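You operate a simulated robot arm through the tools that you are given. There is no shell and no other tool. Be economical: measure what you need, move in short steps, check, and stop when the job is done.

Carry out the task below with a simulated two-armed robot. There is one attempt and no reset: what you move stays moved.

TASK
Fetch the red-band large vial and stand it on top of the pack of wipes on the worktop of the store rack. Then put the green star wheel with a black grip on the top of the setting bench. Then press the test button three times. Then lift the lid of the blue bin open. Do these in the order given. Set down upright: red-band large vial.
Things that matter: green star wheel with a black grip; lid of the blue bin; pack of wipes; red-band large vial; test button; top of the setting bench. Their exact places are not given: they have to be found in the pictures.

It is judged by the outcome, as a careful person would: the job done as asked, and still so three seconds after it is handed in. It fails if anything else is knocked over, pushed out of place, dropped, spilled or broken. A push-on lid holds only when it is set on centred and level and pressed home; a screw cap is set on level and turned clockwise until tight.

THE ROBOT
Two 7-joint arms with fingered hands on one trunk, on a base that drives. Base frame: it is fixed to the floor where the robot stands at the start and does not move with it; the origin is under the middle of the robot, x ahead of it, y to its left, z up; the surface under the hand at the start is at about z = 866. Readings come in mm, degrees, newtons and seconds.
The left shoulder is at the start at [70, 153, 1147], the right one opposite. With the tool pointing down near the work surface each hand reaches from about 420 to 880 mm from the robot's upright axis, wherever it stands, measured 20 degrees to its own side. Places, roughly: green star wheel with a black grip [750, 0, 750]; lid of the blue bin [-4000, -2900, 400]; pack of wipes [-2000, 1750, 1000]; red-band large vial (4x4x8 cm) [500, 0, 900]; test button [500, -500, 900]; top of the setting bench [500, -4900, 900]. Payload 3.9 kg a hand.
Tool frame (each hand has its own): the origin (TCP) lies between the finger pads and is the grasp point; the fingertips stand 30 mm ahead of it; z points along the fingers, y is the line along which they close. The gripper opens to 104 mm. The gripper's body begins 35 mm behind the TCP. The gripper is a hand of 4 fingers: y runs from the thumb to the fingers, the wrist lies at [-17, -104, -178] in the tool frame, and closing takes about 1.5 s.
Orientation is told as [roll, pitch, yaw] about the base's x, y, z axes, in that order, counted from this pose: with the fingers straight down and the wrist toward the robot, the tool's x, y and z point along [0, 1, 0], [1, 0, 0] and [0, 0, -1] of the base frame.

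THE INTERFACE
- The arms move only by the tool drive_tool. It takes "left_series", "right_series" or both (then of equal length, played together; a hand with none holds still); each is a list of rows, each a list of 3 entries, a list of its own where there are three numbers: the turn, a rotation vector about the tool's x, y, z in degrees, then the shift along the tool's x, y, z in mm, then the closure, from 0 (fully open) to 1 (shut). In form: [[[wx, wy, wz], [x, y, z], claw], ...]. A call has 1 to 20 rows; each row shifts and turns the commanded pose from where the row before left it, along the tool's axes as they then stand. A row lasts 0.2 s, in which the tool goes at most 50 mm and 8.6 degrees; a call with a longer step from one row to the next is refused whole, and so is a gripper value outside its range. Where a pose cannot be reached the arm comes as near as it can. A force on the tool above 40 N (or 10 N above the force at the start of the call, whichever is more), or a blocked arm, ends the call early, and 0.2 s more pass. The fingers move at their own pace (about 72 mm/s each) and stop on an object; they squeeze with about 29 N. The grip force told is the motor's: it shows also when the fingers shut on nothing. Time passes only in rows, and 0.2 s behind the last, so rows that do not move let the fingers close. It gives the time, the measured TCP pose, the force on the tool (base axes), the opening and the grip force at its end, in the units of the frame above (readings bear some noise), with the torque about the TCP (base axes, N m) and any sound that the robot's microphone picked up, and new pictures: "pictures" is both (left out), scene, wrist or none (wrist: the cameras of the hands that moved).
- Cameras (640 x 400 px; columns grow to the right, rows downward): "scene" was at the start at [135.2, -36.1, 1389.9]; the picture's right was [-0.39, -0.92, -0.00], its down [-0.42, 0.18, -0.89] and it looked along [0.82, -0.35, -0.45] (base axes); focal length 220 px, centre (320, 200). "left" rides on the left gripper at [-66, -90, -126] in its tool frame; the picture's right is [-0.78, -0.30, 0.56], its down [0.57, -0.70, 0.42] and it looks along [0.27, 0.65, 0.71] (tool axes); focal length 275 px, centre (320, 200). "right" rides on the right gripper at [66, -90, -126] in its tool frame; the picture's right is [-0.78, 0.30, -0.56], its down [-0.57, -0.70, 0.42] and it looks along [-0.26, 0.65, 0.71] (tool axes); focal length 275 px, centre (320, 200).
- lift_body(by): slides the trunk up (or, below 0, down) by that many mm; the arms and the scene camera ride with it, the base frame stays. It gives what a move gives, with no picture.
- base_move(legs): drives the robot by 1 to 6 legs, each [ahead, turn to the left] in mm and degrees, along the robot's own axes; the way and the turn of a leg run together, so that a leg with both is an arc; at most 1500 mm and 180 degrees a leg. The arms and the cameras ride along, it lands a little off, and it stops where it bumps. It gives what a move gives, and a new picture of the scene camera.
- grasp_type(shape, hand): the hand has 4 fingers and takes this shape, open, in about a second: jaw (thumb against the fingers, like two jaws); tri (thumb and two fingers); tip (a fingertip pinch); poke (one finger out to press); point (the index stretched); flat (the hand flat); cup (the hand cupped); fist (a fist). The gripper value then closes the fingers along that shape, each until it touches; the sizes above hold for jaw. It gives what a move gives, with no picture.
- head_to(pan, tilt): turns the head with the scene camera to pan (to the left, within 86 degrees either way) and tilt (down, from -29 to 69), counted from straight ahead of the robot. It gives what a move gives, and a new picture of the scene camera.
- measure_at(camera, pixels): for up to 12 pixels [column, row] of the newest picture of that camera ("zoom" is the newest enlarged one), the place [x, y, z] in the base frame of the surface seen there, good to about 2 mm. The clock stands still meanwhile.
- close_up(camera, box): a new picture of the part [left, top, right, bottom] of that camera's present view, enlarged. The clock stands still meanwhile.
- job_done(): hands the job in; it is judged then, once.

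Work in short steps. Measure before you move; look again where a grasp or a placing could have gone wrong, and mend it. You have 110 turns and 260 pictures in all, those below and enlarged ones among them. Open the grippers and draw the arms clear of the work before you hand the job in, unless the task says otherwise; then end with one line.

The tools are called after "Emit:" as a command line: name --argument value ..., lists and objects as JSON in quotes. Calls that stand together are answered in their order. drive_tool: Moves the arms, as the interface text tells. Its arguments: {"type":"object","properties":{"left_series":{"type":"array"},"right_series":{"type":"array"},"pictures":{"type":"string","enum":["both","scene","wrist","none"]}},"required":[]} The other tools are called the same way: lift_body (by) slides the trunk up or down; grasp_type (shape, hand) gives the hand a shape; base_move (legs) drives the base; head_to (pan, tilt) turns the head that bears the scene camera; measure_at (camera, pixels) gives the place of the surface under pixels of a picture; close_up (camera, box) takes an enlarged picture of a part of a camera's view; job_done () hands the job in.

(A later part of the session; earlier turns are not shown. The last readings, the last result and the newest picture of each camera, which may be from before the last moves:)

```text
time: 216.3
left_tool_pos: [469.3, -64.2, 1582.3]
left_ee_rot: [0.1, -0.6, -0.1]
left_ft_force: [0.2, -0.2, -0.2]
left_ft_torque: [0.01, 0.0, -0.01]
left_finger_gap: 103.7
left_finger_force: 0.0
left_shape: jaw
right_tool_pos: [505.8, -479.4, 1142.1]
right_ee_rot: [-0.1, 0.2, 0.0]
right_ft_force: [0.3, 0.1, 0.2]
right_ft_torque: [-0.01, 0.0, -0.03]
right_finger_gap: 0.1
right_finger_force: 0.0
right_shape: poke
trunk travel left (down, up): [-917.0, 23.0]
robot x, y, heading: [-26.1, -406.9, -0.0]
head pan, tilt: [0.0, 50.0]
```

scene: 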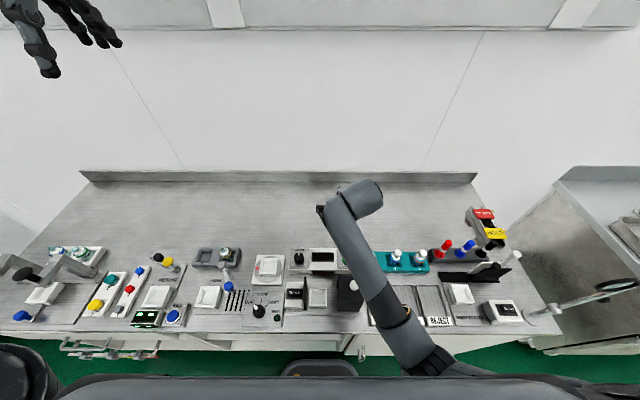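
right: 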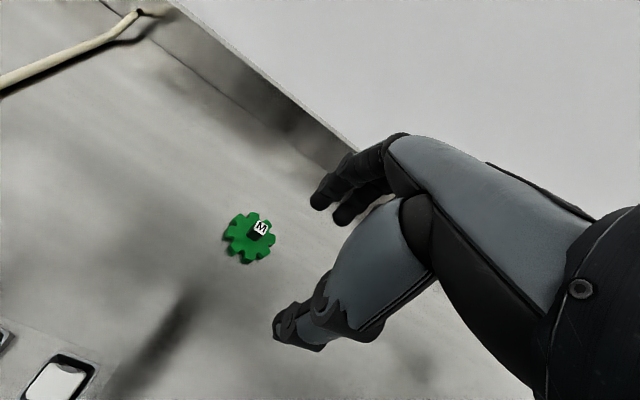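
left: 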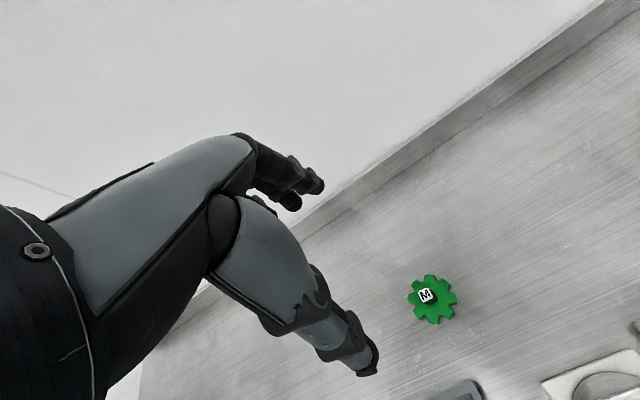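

Button centre (452,−505,918). A hood with knob stands at (330,−500,1015), so I'll turn the wrist to the right side. First I see where the poking fingertip is.

Emit:
drive_tool --right_series '[[[0, 0, -8.5], [0, 0, 0], 0], [[0, 0, -8.5], [0, 0, 0], 0], [[0, 0, -8.5], [0, 0, 0], 0], [[0, 0, -8.5], [0, 0, 0], 0], [[0, 0, -8.5], [0, 0, 0], 0], [[0, 0, -8.5], [0, 0, 0], 0], [[0, 0, -8.5], [0, 0, 0], 0]]' --pictures "both"

```text
time: 217.9
left_tool_pos: [467.7, -63.9, 1583.8]
left_ee_rot: [0.2, -0.6, -0.1]
left_ft_force: [-0.7, 0.2, 0.6]
left_ft_torque: [0.0, -0.02, -0.04]
left_finger_gap: 103.8
left_finger_force: 0.0
left_shape: jaw
right_tool_pos: [505.3, -480.3, 1142.3]
right_ee_rot: [0.2, 0.1, 59.6]
right_ft_force: [0.1, 0.3, 0.7]
right_ft_torque: [0.03, -0.02, 0.01]
right_finger_gap: 0.0
right_finger_force: 0.1
right_shape: poke
trunk travel left (down, up): [-917.0, 23.0]
robot x, y, heading: [-27.2, -408.0, 0.2]
head pan, tilt: [0.0, 50.0]
```

scene: 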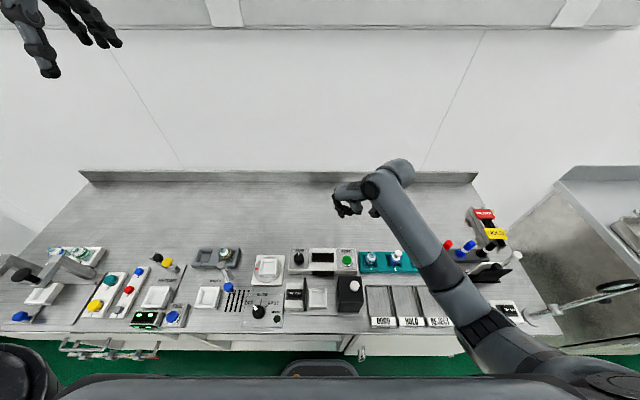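
right: 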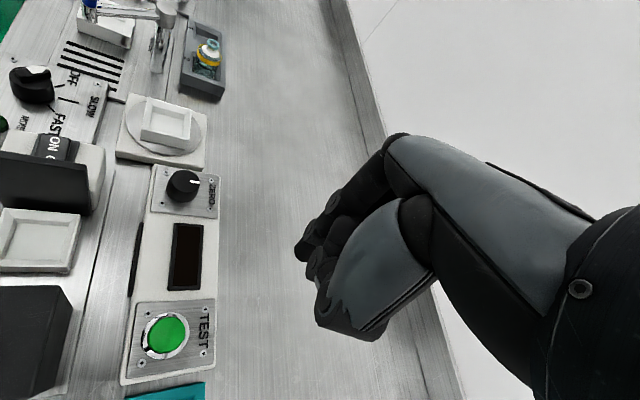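

I enlarge the hand to find which finger is extended.

Emit:
close_up --camera "right" --box '[270, 150, 430, 350]'

Emit:
close_up --camera "scene" --box '[310, 150, 430, 240]'

```text
2.00 times, centred on (350, 250) of right
```

zoom: 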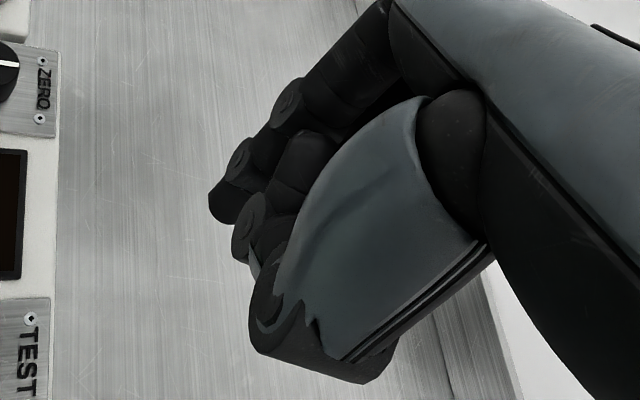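

```text
4.44 times, centred on (370, 195) of scene
```

zoom: 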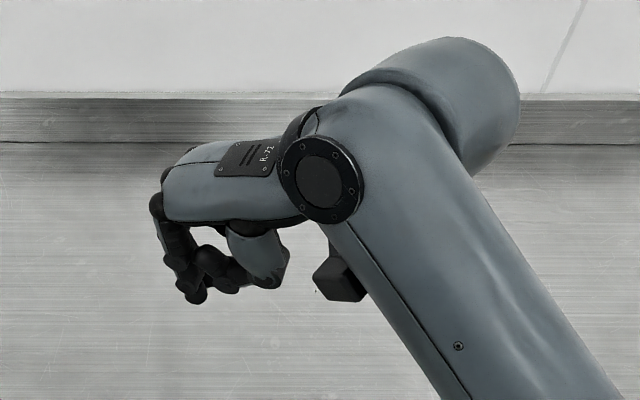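

Emit:
measure_at --camera "zoom" --pixels '[[192, 298], [187, 285], [203, 292], [230, 285], [270, 280]]'

Emit:
measure_at --camera "right" --pixels '[[299, 258], [300, 250], [303, 240], [308, 270], [318, 283], [325, 318], [169, 335]]'

```text
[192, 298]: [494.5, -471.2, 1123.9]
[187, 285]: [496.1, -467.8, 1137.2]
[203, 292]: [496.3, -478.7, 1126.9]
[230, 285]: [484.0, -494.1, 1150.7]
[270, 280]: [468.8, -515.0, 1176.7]
```

```text
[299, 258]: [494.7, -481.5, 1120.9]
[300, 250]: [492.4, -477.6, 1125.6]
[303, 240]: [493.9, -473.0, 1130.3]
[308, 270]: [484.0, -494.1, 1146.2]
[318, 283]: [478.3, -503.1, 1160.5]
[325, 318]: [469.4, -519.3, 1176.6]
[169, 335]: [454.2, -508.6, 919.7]
```

Fingertip is ≈(499,−478), 24 mm below TCP. I move it over the button and descend to ~17 mm above.

Emit:
drive_tool --right_series '[[[0, 0, 0], [14, -24, 0], 0], [[0, 0, 0], [13.6, -24.2, 0], 0], [[0, 0, 0], [0, 0, 40], 0], [[0, 0, 0], [0, 0, 40], 0], [[0, 0, 0], [0, 0, 40], 0], [[0, 0, 0], [0, 0, 40], 0], [[0, 0, 0], [0, 0, 23], 0], [[0, 0, 0], [0, 0, 0], 0]]' --pictures "both"

Emit:
close_up --camera "scene" --box '[290, 190, 430, 300]'

```text
time: 219.7
left_tool_pos: [467.3, -63.3, 1584.3]
left_ee_rot: [0.0, -0.6, -0.1]
left_ft_force: [0.3, 0.1, 0.8]
left_ft_torque: [-0.02, 0.01, 0.02]
left_finger_gap: 103.9
left_finger_force: 0.1
left_shape: jaw
right_tool_pos: [456.1, -509.4, 959.7]
right_ee_rot: [-0.1, 0.1, 59.6]
right_ft_force: [-0.4, -0.3, 0.7]
right_ft_torque: [0.01, 0.04, 0.04]
right_finger_gap: 0.0
right_finger_force: 0.0
right_shape: poke
trunk travel left (down, up): [-917.0, 23.0]
robot x, y, heading: [-28.4, -405.8, 0.1]
head pan, tilt: [0.0, 50.0]
```

scene: 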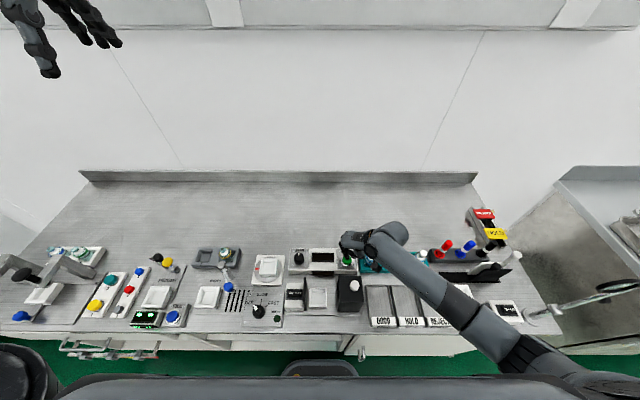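
right: 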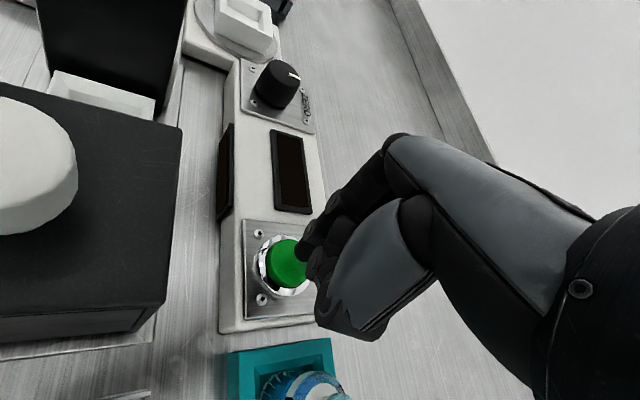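

```text
3.64 times, centred on (360, 245) of scene
```

zoom: 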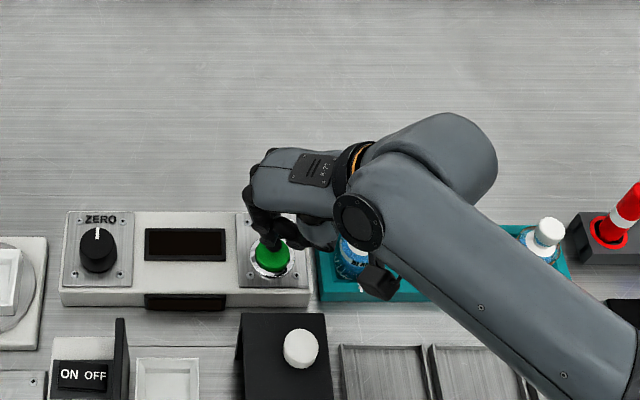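

I check the fingertip relative to the button.

Emit:
measure_at --camera "right" --pixels '[[300, 258], [302, 248], [285, 265], [270, 260], [285, 242], [290, 285]]'

Emit:
measure_at --camera "zoom" --pixels '[[270, 243], [268, 238], [255, 255], [285, 258], [270, 266]]'

```text
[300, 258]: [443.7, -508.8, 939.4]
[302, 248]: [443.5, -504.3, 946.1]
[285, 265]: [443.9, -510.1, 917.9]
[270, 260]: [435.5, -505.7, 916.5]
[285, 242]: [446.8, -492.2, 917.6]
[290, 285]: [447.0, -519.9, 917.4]
```

```text
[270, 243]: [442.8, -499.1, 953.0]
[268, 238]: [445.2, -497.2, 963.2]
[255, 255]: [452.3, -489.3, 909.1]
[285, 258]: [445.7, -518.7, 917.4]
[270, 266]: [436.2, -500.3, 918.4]
```

The tip is over the button (about (449,−506), z≈936). I press first time: down in small steps.

Emit:
drive_tool --right_series '[[[0, 0, 0], [0, 0, 12], 0], [[0, 0, 0], [0, 0, 4], 0], [[0, 0, 0], [0, 0, 2], 0], [[0, 0, 0], [0, 0, 2], 0], [[0, 0, 0], [0, 0, 2], 0], [[0, 0, 0], [0, 0, 0], 0]]' --pictures "wrist"

```text
time: 221.1
left_tool_pos: [463.9, -64.2, 1585.2]
left_ee_rot: [0.0, -0.8, -0.1]
left_ft_force: [-0.1, 0.1, -0.9]
left_ft_torque: [0.01, 0.01, 0.0]
left_finger_gap: 103.9
left_finger_force: 0.0
left_shape: jaw
right_tool_pos: [455.3, -508.6, 941.0]
right_ee_rot: [-0.1, -0.1, 59.4]
right_ft_force: [0.9, -0.7, 24.1]
right_ft_torque: [-0.02, -0.03, 0.01]
right_finger_gap: 0.0
right_finger_force: 0.1
right_shape: poke
trunk travel left (down, up): [-917.0, 23.0]
robot x, y, heading: [-23.8, -405.9, 0.2]
head pan, tilt: [0.0, 50.0]
heard: click
```

right: 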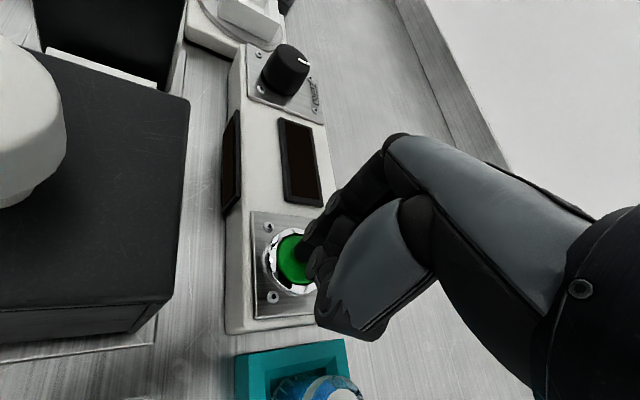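

Click heard (24 N). I release 12 mm, wait, and press again equally.

Emit:
drive_tool --right_series '[[[0, 0, 0], [0, 0, -6], 0], [[0, 0, 0], [0, 0, -8], 0], [[0, 0, 0], [0, 0, 0], 0], [[0, 0, 0], [0, 0, 0], 0]]' --pictures "none"

Emit:
drive_tool --right_series '[[[0, 0, 0], [0, 0, 8], 0], [[0, 0, 0], [0, 0, 2], 0], [[0, 0, 0], [0, 0, 2], 0], [[0, 0, 0], [0, 0, 2], 0], [[0, 0, 0], [0, 0, 0], 0]]' --pictures "none"

Emit:
drive_tool --right_series '[[[0, 0, 0], [0, 0, -6], 0], [[0, 0, 0], [0, 0, -8], 0], [[0, 0, 0], [0, 0, 0], 0], [[0, 0, 0], [0, 0, 0], 0]]' --pictures "none"

```text
time: 222.1
left_tool_pos: [468.0, -61.9, 1583.7]
left_ee_rot: [0.0, -0.6, -0.1]
left_ft_force: [0.1, 0.0, 0.2]
left_ft_torque: [-0.01, -0.01, 0.0]
left_finger_gap: 104.1
left_finger_force: 0.0
left_shape: jaw
right_tool_pos: [455.1, -509.1, 951.3]
right_ee_rot: [0.1, 0.1, 59.6]
right_ft_force: [-1.1, 0.1, 0.4]
right_ft_torque: [0.02, 0.01, 0.0]
right_finger_gap: 0.0
right_finger_force: 0.0
right_shape: poke
trunk travel left (down, up): [-917.0, 23.0]
robot x, y, heading: [-25.1, -407.6, -0.1]
head pan, tilt: [0.0, 50.0]
```

```text
time: 223.3
left_tool_pos: [465.0, -63.4, 1585.1]
left_ee_rot: [0.1, -0.9, -0.1]
left_ft_force: [0.2, -0.1, -0.4]
left_ft_torque: [0.05, 0.01, 0.02]
left_finger_gap: 103.7
left_finger_force: 0.1
left_shape: jaw
right_tool_pos: [456.5, -508.4, 941.5]
right_ee_rot: [-0.2, -0.3, 59.5]
right_ft_force: [3.5, -1.3, 27.2]
right_ft_torque: [-0.06, -0.11, -0.01]
right_finger_gap: 0.0
right_finger_force: 0.1
right_shape: poke
trunk travel left (down, up): [-917.0, 23.0]
robot x, y, heading: [-29.0, -409.3, 0.2]
head pan, tilt: [0.0, 50.0]
heard: click
```

```text
time: 224.3
left_tool_pos: [469.7, -62.3, 1584.1]
left_ee_rot: [0.0, -0.7, -0.2]
left_ft_force: [1.3, 0.0, 0.8]
left_ft_torque: [0.0, -0.01, -0.02]
left_finger_gap: 104.1
left_finger_force: 0.0
left_shape: jaw
right_tool_pos: [457.4, -508.5, 953.0]
right_ee_rot: [0.1, 0.3, 59.5]
right_ft_force: [-0.7, -0.1, -0.6]
right_ft_torque: [0.0, -0.01, -0.01]
right_finger_gap: 0.1
right_finger_force: 0.0
right_shape: poke
trunk travel left (down, up): [-917.0, 23.0]
robot x, y, heading: [-24.3, -407.3, -0.1]
head pan, tilt: [0.0, 50.0]
```

Second click heard. Third press, then withdraw upward.

Emit:
drive_tool --right_series '[[[0, 0, 0], [0, 0, 8], 0], [[0, 0, 0], [0, 0, 2], 0], [[0, 0, 0], [0, 0, 2], 0], [[0, 0, 0], [0, 0, 2], 0], [[0, 0, 0], [0, 0, 0], 0]]' --pictures "none"

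Emit:
drive_tool --right_series '[[[0, 0, 0], [0, 0, -6], 0], [[0, 0, 0], [0, 0, -20], 0], [[0, 0, 0], [0, 0, -40], 0], [[0, 0, 0], [0, 0, -40], 0], [[0, 0, 0], [0, 0, -40], 0], [[0, 0, 0], [0, 0, -40], 0], [[0, 0, 0], [0, 0, 0], 0]]' --pictures "both"

```text
time: 225.5
left_tool_pos: [464.5, -63.1, 1585.1]
left_ee_rot: [0.0, -0.7, -0.1]
left_ft_force: [0.2, -0.6, 0.0]
left_ft_torque: [0.0, -0.03, -0.03]
left_finger_gap: 104.1
left_finger_force: 0.1
left_shape: jaw
right_tool_pos: [458.0, -508.3, 941.3]
right_ee_rot: [-0.3, 0.0, 59.4]
right_ft_force: [2.5, -4.1, 25.6]
right_ft_torque: [-0.13, 0.01, -0.02]
right_finger_gap: 0.1
right_finger_force: 0.1
right_shape: poke
trunk travel left (down, up): [-917.0, 23.0]
robot x, y, heading: [-27.2, -402.6, 0.0]
head pan, tilt: [0.0, 50.0]
heard: click
```

```text
time: 227.1
left_tool_pos: [468.2, -63.5, 1582.2]
left_ee_rot: [0.1, -0.7, -0.1]
left_ft_force: [0.1, -0.3, 0.3]
left_ft_torque: [0.01, 0.01, 0.02]
left_finger_gap: 103.8
left_finger_force: 0.0
left_shape: jaw
right_tool_pos: [456.7, -506.8, 1125.8]
right_ee_rot: [0.0, 0.1, 59.5]
right_ft_force: [0.1, -0.7, -0.1]
right_ft_torque: [-0.04, 0.02, 0.0]
right_finger_gap: 0.2
right_finger_force: 0.0
right_shape: poke
trunk travel left (down, up): [-917.0, 23.0]
robot x, y, heading: [-29.6, -407.4, -0.1]
head pan, tilt: [0.0, 50.0]
```

scene: 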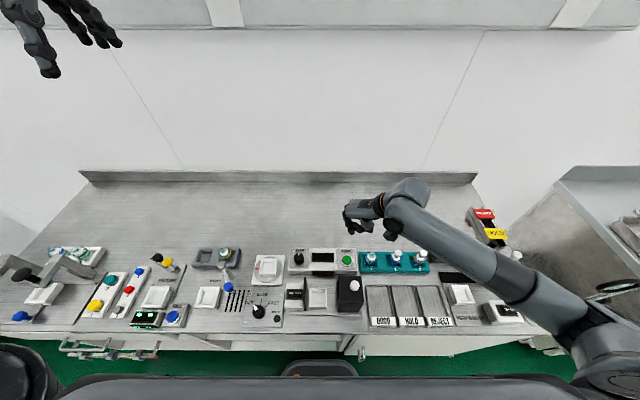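
right: 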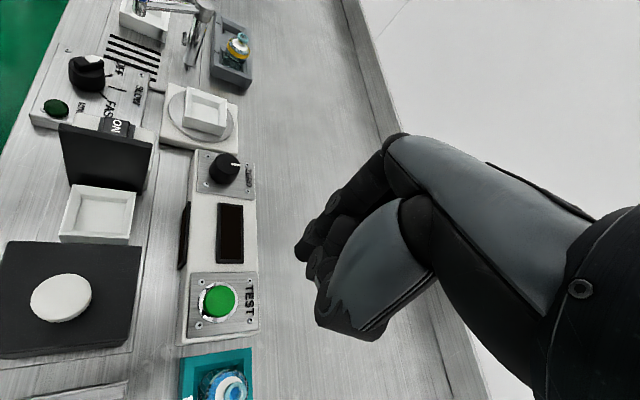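

All three clicks heard. I back away, turn around toward the bin's side, and look.

Emit:
base_move --legs '[[-600, 0], [0, 178]]'

Emit:
head_to --pan 30 --tilt 15

```text
time: 237.7
left_tool_pos: [-1138.6, -724.7, 1582.7]
left_ee_rot: [0.1, -0.8, 177.3]
left_ft_force: [0.3, 0.5, -0.8]
left_ft_torque: [0.01, 0.0, -0.03]
left_finger_gap: 104.1
left_finger_force: 0.1
left_shape: jaw
right_tool_pos: [-1107.3, -283.0, 1124.3]
right_ee_rot: [0.0, 0.1, -123.0]
right_ft_force: [-0.1, -0.3, 0.2]
right_ft_torque: [0.03, -0.04, 0.0]
right_finger_gap: 0.0
right_finger_force: 0.2
right_shape: poke
trunk travel left (down, up): [-917.0, 23.0]
robot x, y, heading: [-626.6, -406.1, 177.3]
head pan, tilt: [0.0, 50.0]
```

scene: 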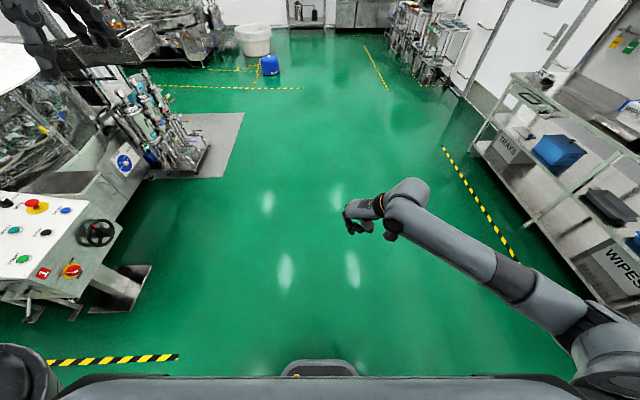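

```text
time: 238.7
left_tool_pos: [-1137.6, -727.3, 1583.4]
left_ee_rot: [0.2, -0.7, 177.2]
left_ft_force: [0.0, -0.7, 0.5]
left_ft_torque: [-0.01, -0.01, -0.02]
left_finger_gap: 103.9
left_finger_force: 0.1
left_shape: jaw
right_tool_pos: [-1107.8, -283.3, 1123.8]
right_ee_rot: [0.0, 0.1, -123.1]
right_ft_force: [0.3, 0.6, -0.7]
right_ft_torque: [-0.03, -0.02, 0.01]
right_finger_gap: 0.0
right_finger_force: 0.0
right_shape: poke
trunk travel left (down, up): [-917.0, 23.0]
robot x, y, heading: [-628.8, -403.7, 177.5]
head pan, tilt: [30.0, 15.0]
```

scene: 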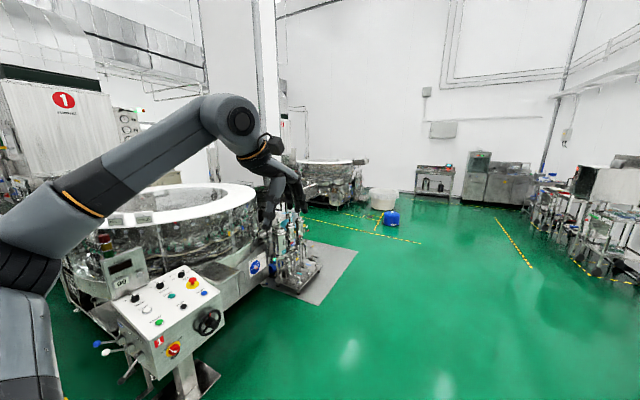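

Emit:
measure_at --camera "scene" --pixels '[[390, 218], [382, 205], [310, 285], [355, 252], [300, 225], [290, 270], [250, 290], [330, 195], [420, 240]]'

Emit:
close_up --camera "scene" --box '[230, 140, 430, 300]'

```text
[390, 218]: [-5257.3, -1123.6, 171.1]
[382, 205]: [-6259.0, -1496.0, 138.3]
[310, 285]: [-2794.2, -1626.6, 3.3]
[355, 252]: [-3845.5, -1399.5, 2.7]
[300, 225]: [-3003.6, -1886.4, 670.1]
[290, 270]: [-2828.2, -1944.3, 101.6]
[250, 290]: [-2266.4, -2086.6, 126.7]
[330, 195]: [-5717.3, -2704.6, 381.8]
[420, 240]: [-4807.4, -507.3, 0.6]
```

```text
2.50 times, centred on (330, 220) of scene
```

zoom: 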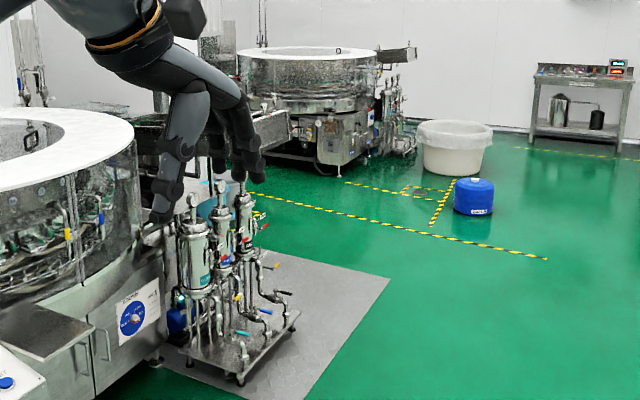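

The place (−4000,−2900) is hidden behind the manifold cart. I drive to about (−3300,−850) for a view.

Emit:
base_move --legs '[[0, 12], [1400, 0], [1300, 0], [0, 55]]'

Emit:
head_to --pan 0 --tilt 25

```text
time: 255.1
left_tool_pos: [-3173.6, -1440.7, 1583.7]
left_ee_rot: [0.2, -0.6, -114.0]
left_ft_force: [-0.3, -0.8, -0.2]
left_ft_torque: [0.0, 0.0, 0.0]
left_finger_gap: 104.1
left_finger_force: 0.1
left_shape: jaw
right_tool_pos: [-3575.1, -1250.9, 1124.7]
right_ee_rot: [0.0, 0.1, -54.5]
right_ft_force: [-0.1, 0.7, 0.0]
right_ft_torque: [0.02, -0.01, -0.01]
right_finger_gap: 0.1
right_finger_force: 0.1
right_shape: poke
trunk travel left (down, up): [-917.0, 23.0]
robot x, y, heading: [-3285.1, -850.8, -113.9]
head pan, tilt: [30.0, 15.0]
```

scene: 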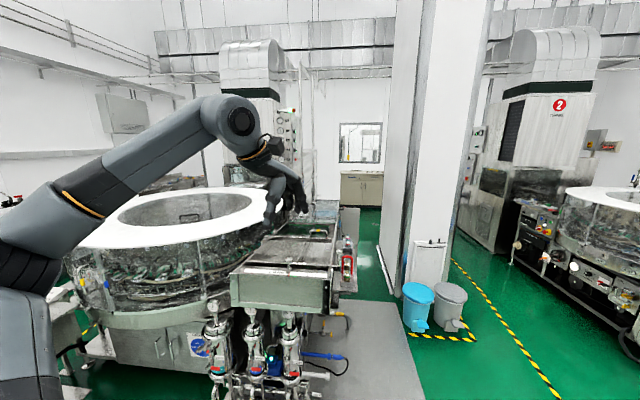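

```text
time: 256.0
left_tool_pos: [-3171.8, -1441.9, 1583.1]
left_ee_rot: [0.0, -0.6, -114.0]
left_ft_force: [-0.2, 0.2, 0.3]
left_ft_torque: [0.04, 0.01, -0.01]
left_finger_gap: 104.0
left_finger_force: 0.1
left_shape: jaw
right_tool_pos: [-3573.2, -1250.6, 1123.9]
right_ee_rot: [0.0, 0.0, -54.4]
right_ft_force: [0.2, 0.0, -0.2]
right_ft_torque: [0.0, 0.0, 0.04]
right_finger_gap: 0.0
right_finger_force: 0.1
right_shape: poke
trunk travel left (down, up): [-917.0, 23.0]
robot x, y, heading: [-3289.5, -846.6, -113.8]
head pan, tilt: [0.0, 25.0]
```

scene: 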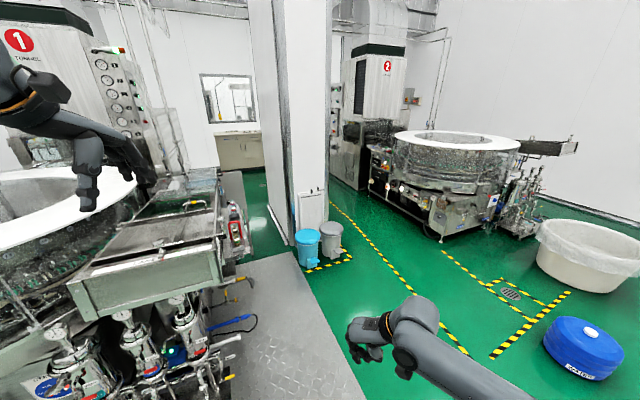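

The blue pedal-type bin is at (307,247), next to a grey one by a pillar. I enlarge and measure.

Emit:
close_up --camera "scene" --box '[260, 190, 380, 290]'

Emit:
measure_at --camera "scene" --pixels '[[307, 234], [307, 250], [307, 266], [332, 227], [332, 240], [300, 230], [295, 244], [330, 262], [360, 255], [270, 250], [325, 200], [240, 230]]'

```text
4.00 times, centred on (320, 240) of scene
```

zoom: 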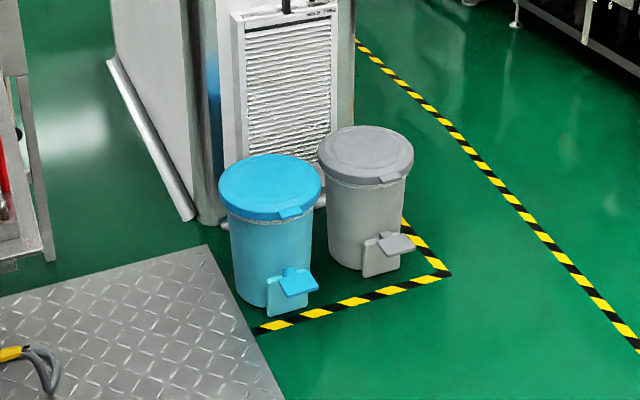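

```text
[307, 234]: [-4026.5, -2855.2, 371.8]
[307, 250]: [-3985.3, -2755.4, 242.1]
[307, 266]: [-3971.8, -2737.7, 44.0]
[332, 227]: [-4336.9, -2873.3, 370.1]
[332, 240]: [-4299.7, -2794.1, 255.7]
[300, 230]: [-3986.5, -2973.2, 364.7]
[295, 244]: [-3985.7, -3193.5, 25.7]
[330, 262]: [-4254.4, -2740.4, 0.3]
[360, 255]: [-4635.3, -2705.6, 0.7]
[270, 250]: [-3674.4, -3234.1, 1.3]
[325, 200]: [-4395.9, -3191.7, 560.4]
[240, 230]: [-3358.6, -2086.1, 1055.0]
```

The blue bin (centre ≈(−4000,−2880), lid top z≈370) has its lid tab and pedal facing +y. I drive to about (−4100,−1870) facing −y to look closer.

Emit:
base_move --legs '[[0, -17], [1290, 0], [0, 40.8]]'

Emit:
head_to --pan 5 --tilt 50

Emit:
close_up --camera "scene" --box '[220, 100, 420, 225]'

```text
time: 265.5
left_tool_pos: [-3811.3, -2333.1, 1583.5]
left_ee_rot: [0.2, -0.7, -90.6]
left_ft_force: [0.1, 0.2, 0.2]
left_ft_torque: [0.0, -0.01, -0.04]
left_finger_gap: 103.9
left_finger_force: 0.0
left_shape: jaw
right_tool_pos: [-4255.4, -2318.4, 1124.1]
right_ee_rot: [0.0, 0.1, -31.1]
right_ft_force: [-0.6, -0.2, -1.0]
right_ft_torque: [-0.01, -0.03, 0.0]
right_finger_gap: 0.1
right_finger_force: 0.0
right_shape: poke
trunk travel left (down, up): [-917.0, 23.0]
robot x, y, heading: [-4149.0, -1835.5, -90.8]
head pan, tilt: [0.0, 25.0]
```

scene: 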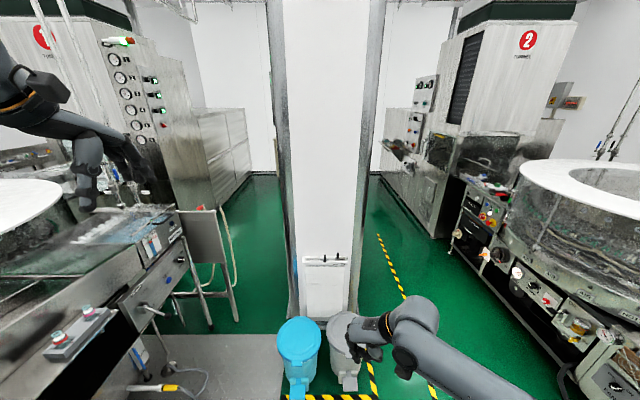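

```text
time: 266.4
left_tool_pos: [-3810.6, -2334.1, 1583.7]
left_ee_rot: [0.1, -0.7, -90.7]
left_ft_force: [-0.1, 0.0, -1.1]
left_ft_torque: [-0.01, 0.01, 0.02]
left_finger_gap: 104.0
left_finger_force: 0.0
left_shape: jaw
right_tool_pos: [-4254.4, -2318.7, 1124.9]
right_ee_rot: [0.1, 0.0, -30.9]
right_ft_force: [0.4, 0.3, -0.5]
right_ft_torque: [-0.01, -0.01, 0.0]
right_finger_gap: 0.0
right_finger_force: 0.0
right_shape: poke
trunk travel left (down, up): [-917.0, 23.0]
robot x, y, heading: [-4149.9, -1833.2, -90.5]
head pan, tilt: [5.0, 50.0]
```

scene: 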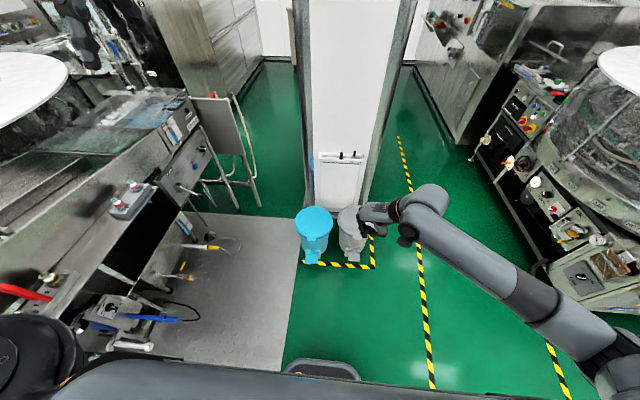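

```text
3.20 times, centred on (320, 162) of scene
```

zoom: 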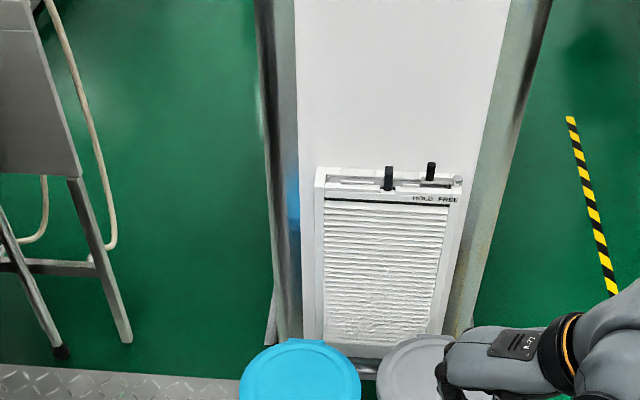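

A machine table stands to the left; I measure its edge and the bin's details.

Emit:
close_up --camera "scene" --box '[270, 190, 400, 280]'

Emit:
measure_at --camera "scene" --pixels '[[200, 150], [150, 200], [100, 250], [120, 290], [180, 320], [205, 245], [130, 205], [90, 350], [25, 290], [285, 330], [295, 240], [60, 300]]'

```text
4.44 times, centred on (335, 235) of scene
```

zoom: 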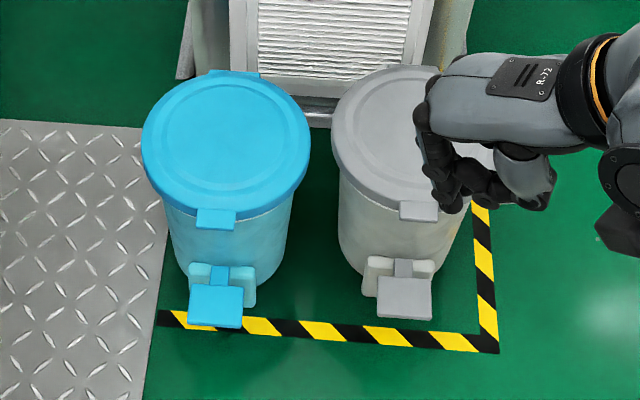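

```text
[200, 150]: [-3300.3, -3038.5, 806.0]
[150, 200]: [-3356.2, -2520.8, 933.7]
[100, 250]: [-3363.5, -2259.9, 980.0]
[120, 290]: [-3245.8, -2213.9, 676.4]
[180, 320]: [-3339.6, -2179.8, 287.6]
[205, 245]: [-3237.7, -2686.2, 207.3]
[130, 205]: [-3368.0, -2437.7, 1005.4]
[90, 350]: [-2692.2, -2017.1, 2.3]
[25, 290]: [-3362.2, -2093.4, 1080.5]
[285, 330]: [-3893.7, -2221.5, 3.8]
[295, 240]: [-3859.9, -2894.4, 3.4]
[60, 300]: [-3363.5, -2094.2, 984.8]
```

I measure the lid tab, hinge, rim and body.

Emit:
measure_at --camera "zoom" --pixels '[[215, 212], [198, 218], [234, 218], [216, 226], [225, 145], [225, 75], [150, 150], [303, 150], [216, 202], [216, 240], [216, 310], [330, 60]]'

```text
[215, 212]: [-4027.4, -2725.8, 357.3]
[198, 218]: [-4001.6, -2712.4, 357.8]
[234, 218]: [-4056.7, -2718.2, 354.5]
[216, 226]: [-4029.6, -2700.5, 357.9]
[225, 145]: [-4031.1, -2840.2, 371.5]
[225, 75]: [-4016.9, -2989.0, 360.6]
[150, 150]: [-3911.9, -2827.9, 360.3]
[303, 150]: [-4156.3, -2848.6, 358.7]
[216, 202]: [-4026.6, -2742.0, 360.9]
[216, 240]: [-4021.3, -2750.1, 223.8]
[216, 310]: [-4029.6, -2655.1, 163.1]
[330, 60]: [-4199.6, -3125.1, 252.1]
```

Tab: x −4000…−4057, y −2735…−2700, top z 357; hinge at y≈−2985. Plan: pinch the tab with the left hand held horizontal and swing it along the arc. First I move the right arm aside and up, and bring the left hand in and turn its fingers forward.

Emit:
drive_tool --right_series '[[[0, 0, 0], [-3, -37, -42], 0], [[0, 0, 0], [-3, -37, -42], 0], [[0, 0, 0], [-3, -37, -42], 0], [[0, 0, 0], [-3, -37, -42], 0], [[0, 0, 0], [-3, -37, -42], 0], [[0, 0, 0], [0, 0, 0], 0]]' --left_series '[[[0, 0, 0], [-40, 0, 30], 0], [[0, 0, 0], [-40, 0, 30], 0], [[0, 0, 0], [-40, 0, 30], 0], [[0, 0, 0], [-40, 0, 30], 0], [[0, 0, 0], [-40, 0, 30], 0], [[0, 0, 0], [0, 0, 0], 0]]' --pictures "none"

Emit:
drive_tool --left_series '[[[-8.5, 0, 0], [0, 0, 0], 0], [[-8.5, 0, 0], [0, 0, 0], 0], [[-8.5, 0, 0], [0, 0, 0], 0], [[-8.5, 0, 0], [0, 0, 0], 0], [[-8.5, 0, 0], [0, 0, 0], 0], [[-8.5, 0, 0], [0, 0, 0], 0], [[-8.5, 0, 0], [0, 0, 0], 0], [[-8.5, 0, 0], [0, 0, 0], 0], [[-8.5, 0, 0], [0, 0, 0], 0], [[-8.5, 0, 0], [0, 0, 0], 0], [[0, 0, 0], [0, 0, 0], 0]]' --pictures "both"

```text
refused: row 1 steps farther than a row can; nothing moved
```

```text
time: 268.8
left_tool_pos: [-3809.7, -2348.3, 1667.8]
left_ee_rot: [5.7, -84.2, -96.7]
left_ft_force: [-0.8, 0.5, -0.1]
left_ft_torque: [0.01, 0.0, 0.02]
left_finger_gap: 103.8
left_finger_force: 0.0
left_shape: jaw
left hand out of reach, approached as far as the arm can: row 9, 10
right_tool_pos: [-4256.5, -2318.4, 1123.3]
right_ee_rot: [0.0, 0.0, -31.1]
right_ft_force: [0.3, 0.5, 0.3]
right_ft_torque: [0.01, -0.03, 0.02]
right_finger_gap: 0.0
right_finger_force: 0.1
right_shape: poke
trunk travel left (down, up): [-917.0, 23.0]
robot x, y, heading: [-4150.9, -1841.1, -90.6]
head pan, tilt: [5.0, 50.0]
```

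scene: 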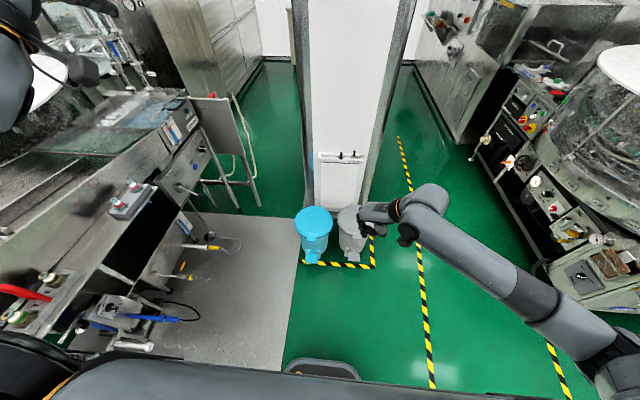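
left: 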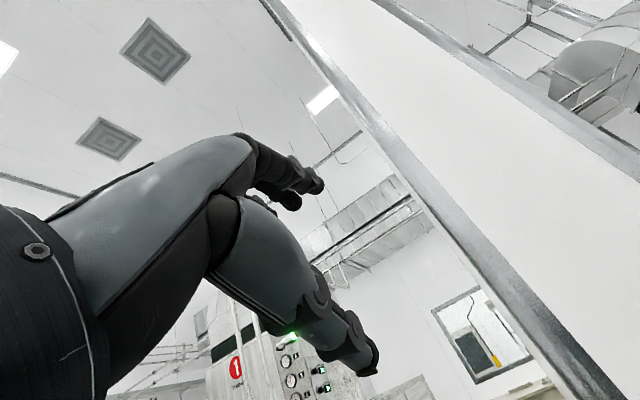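

The left hand is horizontal now. I move it right/down/forward to a comfortable place and the right arm aside.

Emit:
drive_tool --right_series '[[[0, 0, 0], [-3, -34, -34], 0], [[0, 0, 0], [-3, -34, -34], 0], [[0, 0, 0], [-3, -34, -34], 0], [[0, 0, 0], [-3, -34, -34], 0], [[0, 0, 0], [-3, -34, -34], 0], [[0, 0, 0], [-3, -34, -34], 0], [[0, 0, 0], [0, 0, 0], 0]]' --left_series '[[[0, 0, 0], [-30, -34, 15], 0], [[0, 0, 0], [-30, -34, 15], 0], [[0, 0, 0], [-30, -34, 15], 0], [[0, 0, 0], [-30, -34, 10], 0], [[0, 0, 0], [-30, -34, 0], 0], [[0, 0, 0], [-30, -34, 0], 0], [[0, 0, 0], [0, 0, 0], 0]]' --pictures "scene"

```text
time: 270.4
left_tool_pos: [-3873.5, -2315.6, 1682.1]
left_ee_rot: [1.7, -85.3, -92.4]
left_ft_force: [0.6, 0.3, -0.5]
left_ft_torque: [0.03, 0.02, -0.01]
left_finger_gap: 103.7
left_finger_force: 0.1
left_shape: jaw
left hand out of reach, approached as far as the arm can: row 1, 2, 3, 4, 5, 6
right_tool_pos: [-4437.7, -2232.2, 1330.7]
right_ee_rot: [0.1, 0.2, -30.9]
right_ft_force: [0.0, 0.4, -0.5]
right_ft_torque: [0.03, 0.02, -0.02]
right_finger_gap: 0.0
right_finger_force: 0.1
right_shape: poke
trunk travel left (down, up): [-917.0, 23.0]
robot x, y, heading: [-4148.7, -1839.2, -90.6]
head pan, tilt: [5.0, 50.0]
```

scene: 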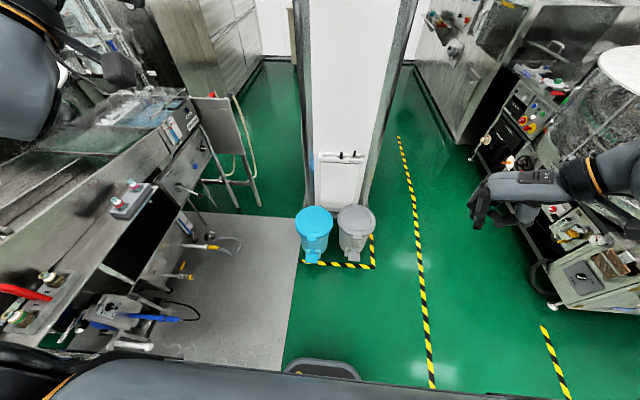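

The left hand is stuck close to its shoulder; extending forward should suit the horizontal hand. I try forward first.

Emit:
drive_tool --left_series '[[[0, 0, 0], [0, 0, 45], 0], [[0, 0, 0], [0, 0, 45], 0], [[0, 0, 0], [0, 0, 45], 0], [[0, 0, 0], [0, 0, 45], 0], [[0, 0, 0], [0, 0, 0], 0]]' --pictures "none"

Emit:
drive_tool --left_series '[[[0, 0, 0], [0, -40, 0], 0], [[0, 0, 0], [0, -40, 0], 0], [[0, 0, 0], [0, -40, 0], 0], [[0, 0, 0], [0, -40, 0], 0], [[0, 0, 0], [0, 0, 0], 0]]' --pictures "both"

```text
time: 271.6
left_tool_pos: [-3807.0, -2368.4, 1707.0]
left_ee_rot: [2.6, -85.3, -93.5]
left_ft_force: [1.1, 0.8, 0.7]
left_ft_torque: [0.02, 0.0, 0.03]
left_finger_gap: 104.0
left_finger_force: 0.0
left_shape: jaw
left hand out of reach, approached as far as the arm can: row 1, 2, 3, 4
right_tool_pos: [-4439.3, -2231.6, 1329.9]
right_ee_rot: [0.0, 0.1, -31.0]
right_ft_force: [0.4, 0.4, 0.1]
right_ft_torque: [0.0, -0.02, -0.01]
right_finger_gap: 0.1
right_finger_force: 0.1
right_shape: poke
trunk travel left (down, up): [-917.0, 23.0]
robot x, y, heading: [-4151.2, -1836.4, -90.8]
head pan, tilt: [5.0, 50.0]
```

```text
time: 272.8
left_tool_pos: [-3784.6, -2358.8, 1666.9]
left_ee_rot: [3.4, -84.9, -94.3]
left_ft_force: [-1.1, -0.5, -0.1]
left_ft_torque: [0.01, -0.03, 0.01]
left_finger_gap: 104.0
left_finger_force: 0.1
left_shape: jaw
left hand out of reach, approached as far as the arm can: row 1, 2, 3, 4
right_tool_pos: [-4438.9, -2231.5, 1330.0]
right_ee_rot: [0.0, 0.2, -30.9]
right_ft_force: [-0.6, 0.7, -0.5]
right_ft_torque: [0.01, 0.04, -0.01]
right_finger_gap: 0.0
right_finger_force: 0.1
right_shape: poke
trunk travel left (down, up): [-917.0, 23.0]
robot x, y, heading: [-4149.8, -1834.0, -90.7]
head pan, tilt: [5.0, 50.0]
```

scene: 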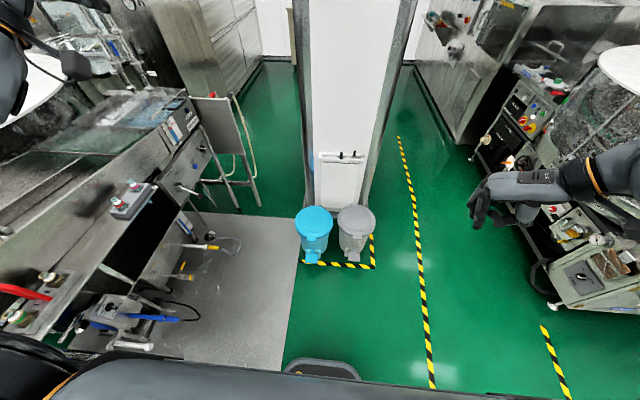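
left: 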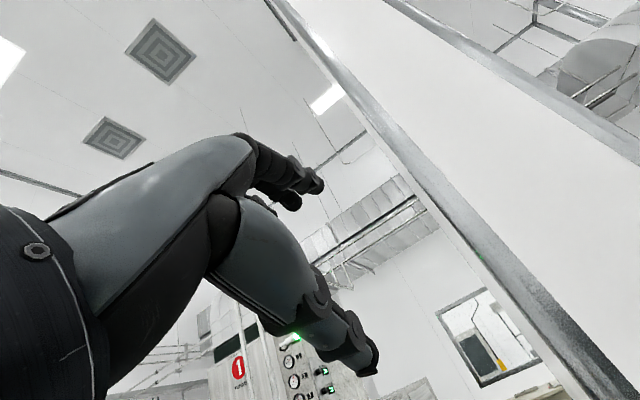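

The horizontal hand hits joint limits. New idea: pinch the tab's two side edges (57 mm wide) with fingers pointing down; the tab can pivot in the pinch, so the hand only follows the arc. I turn the left hand back down.

Emit:
drive_tool --left_series '[[[8.5, 0, 0], [0, 0, 0], 0], [[8.5, 0, 0], [0, 0, 0], 0], [[8.5, 0, 0], [0, 0, 0], 0], [[8.5, 0, 0], [0, 0, 0], 0], [[8.5, 0, 0], [0, 0, 0], 0], [[8.5, 0, 0], [0, 0, 0], 0], [[8.5, 0, 0], [0, 0, 0], 0], [[8.5, 0, 0], [0, 0, 0], 0], [[8.5, 0, 0], [0, 0, 0], 0], [[8.5, 0, 0], [0, 0, 0], 0], [[0, 0, 0], [0, 0, 0], 0]]' --pictures "scene"

```text
time: 275.2
left_tool_pos: [-3786.5, -2359.1, 1671.1]
left_ee_rot: [0.2, -0.7, -90.7]
left_ft_force: [-0.6, 0.4, -1.0]
left_ft_torque: [0.0, 0.0, -0.01]
left_finger_gap: 104.0
left_finger_force: 0.0
left_shape: jaw
right_tool_pos: [-4439.0, -2230.2, 1330.7]
right_ee_rot: [-0.1, 0.1, -31.0]
right_ft_force: [-0.8, -0.1, 0.4]
right_ft_torque: [0.02, -0.02, 0.0]
right_finger_gap: 0.0
right_finger_force: 0.0
right_shape: poke
trunk travel left (down, up): [-917.0, 23.0]
robot x, y, heading: [-4151.4, -1834.5, -90.4]
head pan, tilt: [5.0, 50.0]
```

scene: 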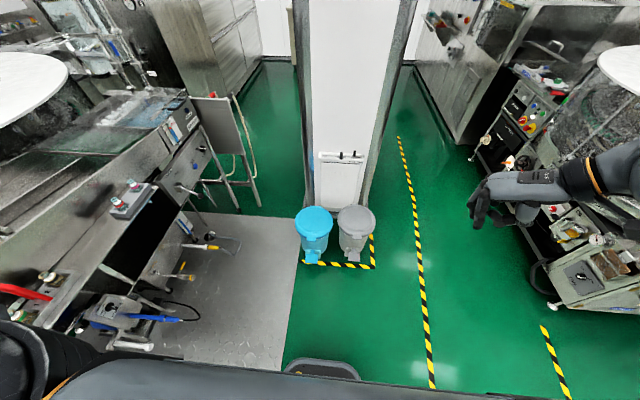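

Hand is down again. I move it right and down, then yaw it so the wrist goes to the left.

Emit:
drive_tool --left_series '[[[0, 0, 0], [-28, -5, 38], 0], [[0, 0, 0], [-28, -5, 38], 0], [[0, 0, 0], [-28, -5, 38], 0], [[0, 0, 0], [-28, -5, 38], 0], [[0, 0, 0], [-28, -5, 38], 0], [[0, 0, 0], [-28, -5, 38], 0], [[0, 0, 0], [-28, -5, 38], 0], [[0, 0, 0], [-28, -5, 38], 0], [[0, 0, 0], [0, 0, 0], 0]]' --pictures "none"

Emit:
drive_tool --left_series '[[[0, 0, 8.5], [0, 0, 0], 0], [[0, 0, 8.5], [0, 0, 0], 0], [[0, 0, 8.5], [0, 0, 0], 0], [[0, 0, 8.5], [0, 0, 0], 0], [[0, 0, 8.5], [0, 0, 0], 0], [[0, 0, 8.5], [0, 0, 0], 0], [[0, 0, 8.5], [0, 0, 0], 0], [[0, 0, 8.5], [0, 0, 0], 0], [[0, 0, 8.5], [0, 0, 0], 0], [[0, 0, 8.5], [0, 0, 0], 0], [[0, 0, 5], [0, 0, 0], 0], [[0, 0, 0], [0, 0, 0], 0]]' --pictures "both"

```text
time: 277.2
left_tool_pos: [-4012.0, -2320.0, 1362.8]
left_ee_rot: [0.1, -0.6, -90.5]
left_ft_force: [-0.1, -0.7, -0.9]
left_ft_torque: [0.01, 0.01, 0.01]
left_finger_gap: 103.9
left_finger_force: 0.1
left_shape: jaw
right_tool_pos: [-4439.2, -2230.7, 1329.6]
right_ee_rot: [0.1, 0.0, -31.0]
right_ft_force: [0.4, -0.3, -0.1]
right_ft_torque: [0.03, 0.02, 0.01]
right_finger_gap: 0.0
right_finger_force: 0.0
right_shape: poke
trunk travel left (down, up): [-917.0, 23.0]
robot x, y, heading: [-4153.9, -1838.3, -90.7]
head pan, tilt: [5.0, 50.0]
```

```text
time: 279.8
left_tool_pos: [-4087.7, -2287.6, 1351.8]
left_ee_rot: [2.4, 0.9, -142.0]
left_ft_force: [-0.2, 0.7, 1.5]
left_ft_torque: [0.02, 0.04, -0.03]
left_finger_gap: 104.1
left_finger_force: 0.1
left_shape: jaw
left hand out of reach, approached as far as the arm can: row 5, 6, 7, 8, 9, 10
right_tool_pos: [-4436.3, -2230.3, 1330.5]
right_ee_rot: [-0.1, 0.2, -30.9]
right_ft_force: [-0.3, 0.0, -1.2]
right_ft_torque: [-0.02, 0.03, -0.02]
right_finger_gap: 0.0
right_finger_force: 0.0
right_shape: poke
trunk travel left (down, up): [-917.0, 23.0]
robot x, y, heading: [-4151.7, -1838.6, -90.3]
head pan, tilt: [5.0, 50.0]
```

scene: 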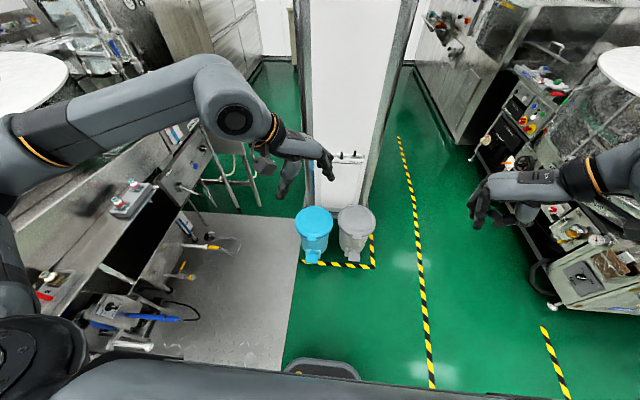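
left: 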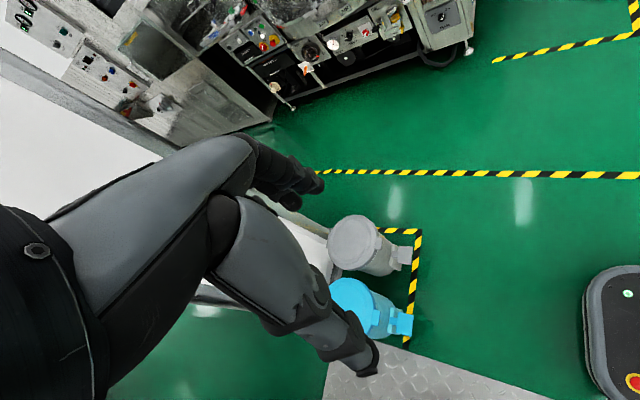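

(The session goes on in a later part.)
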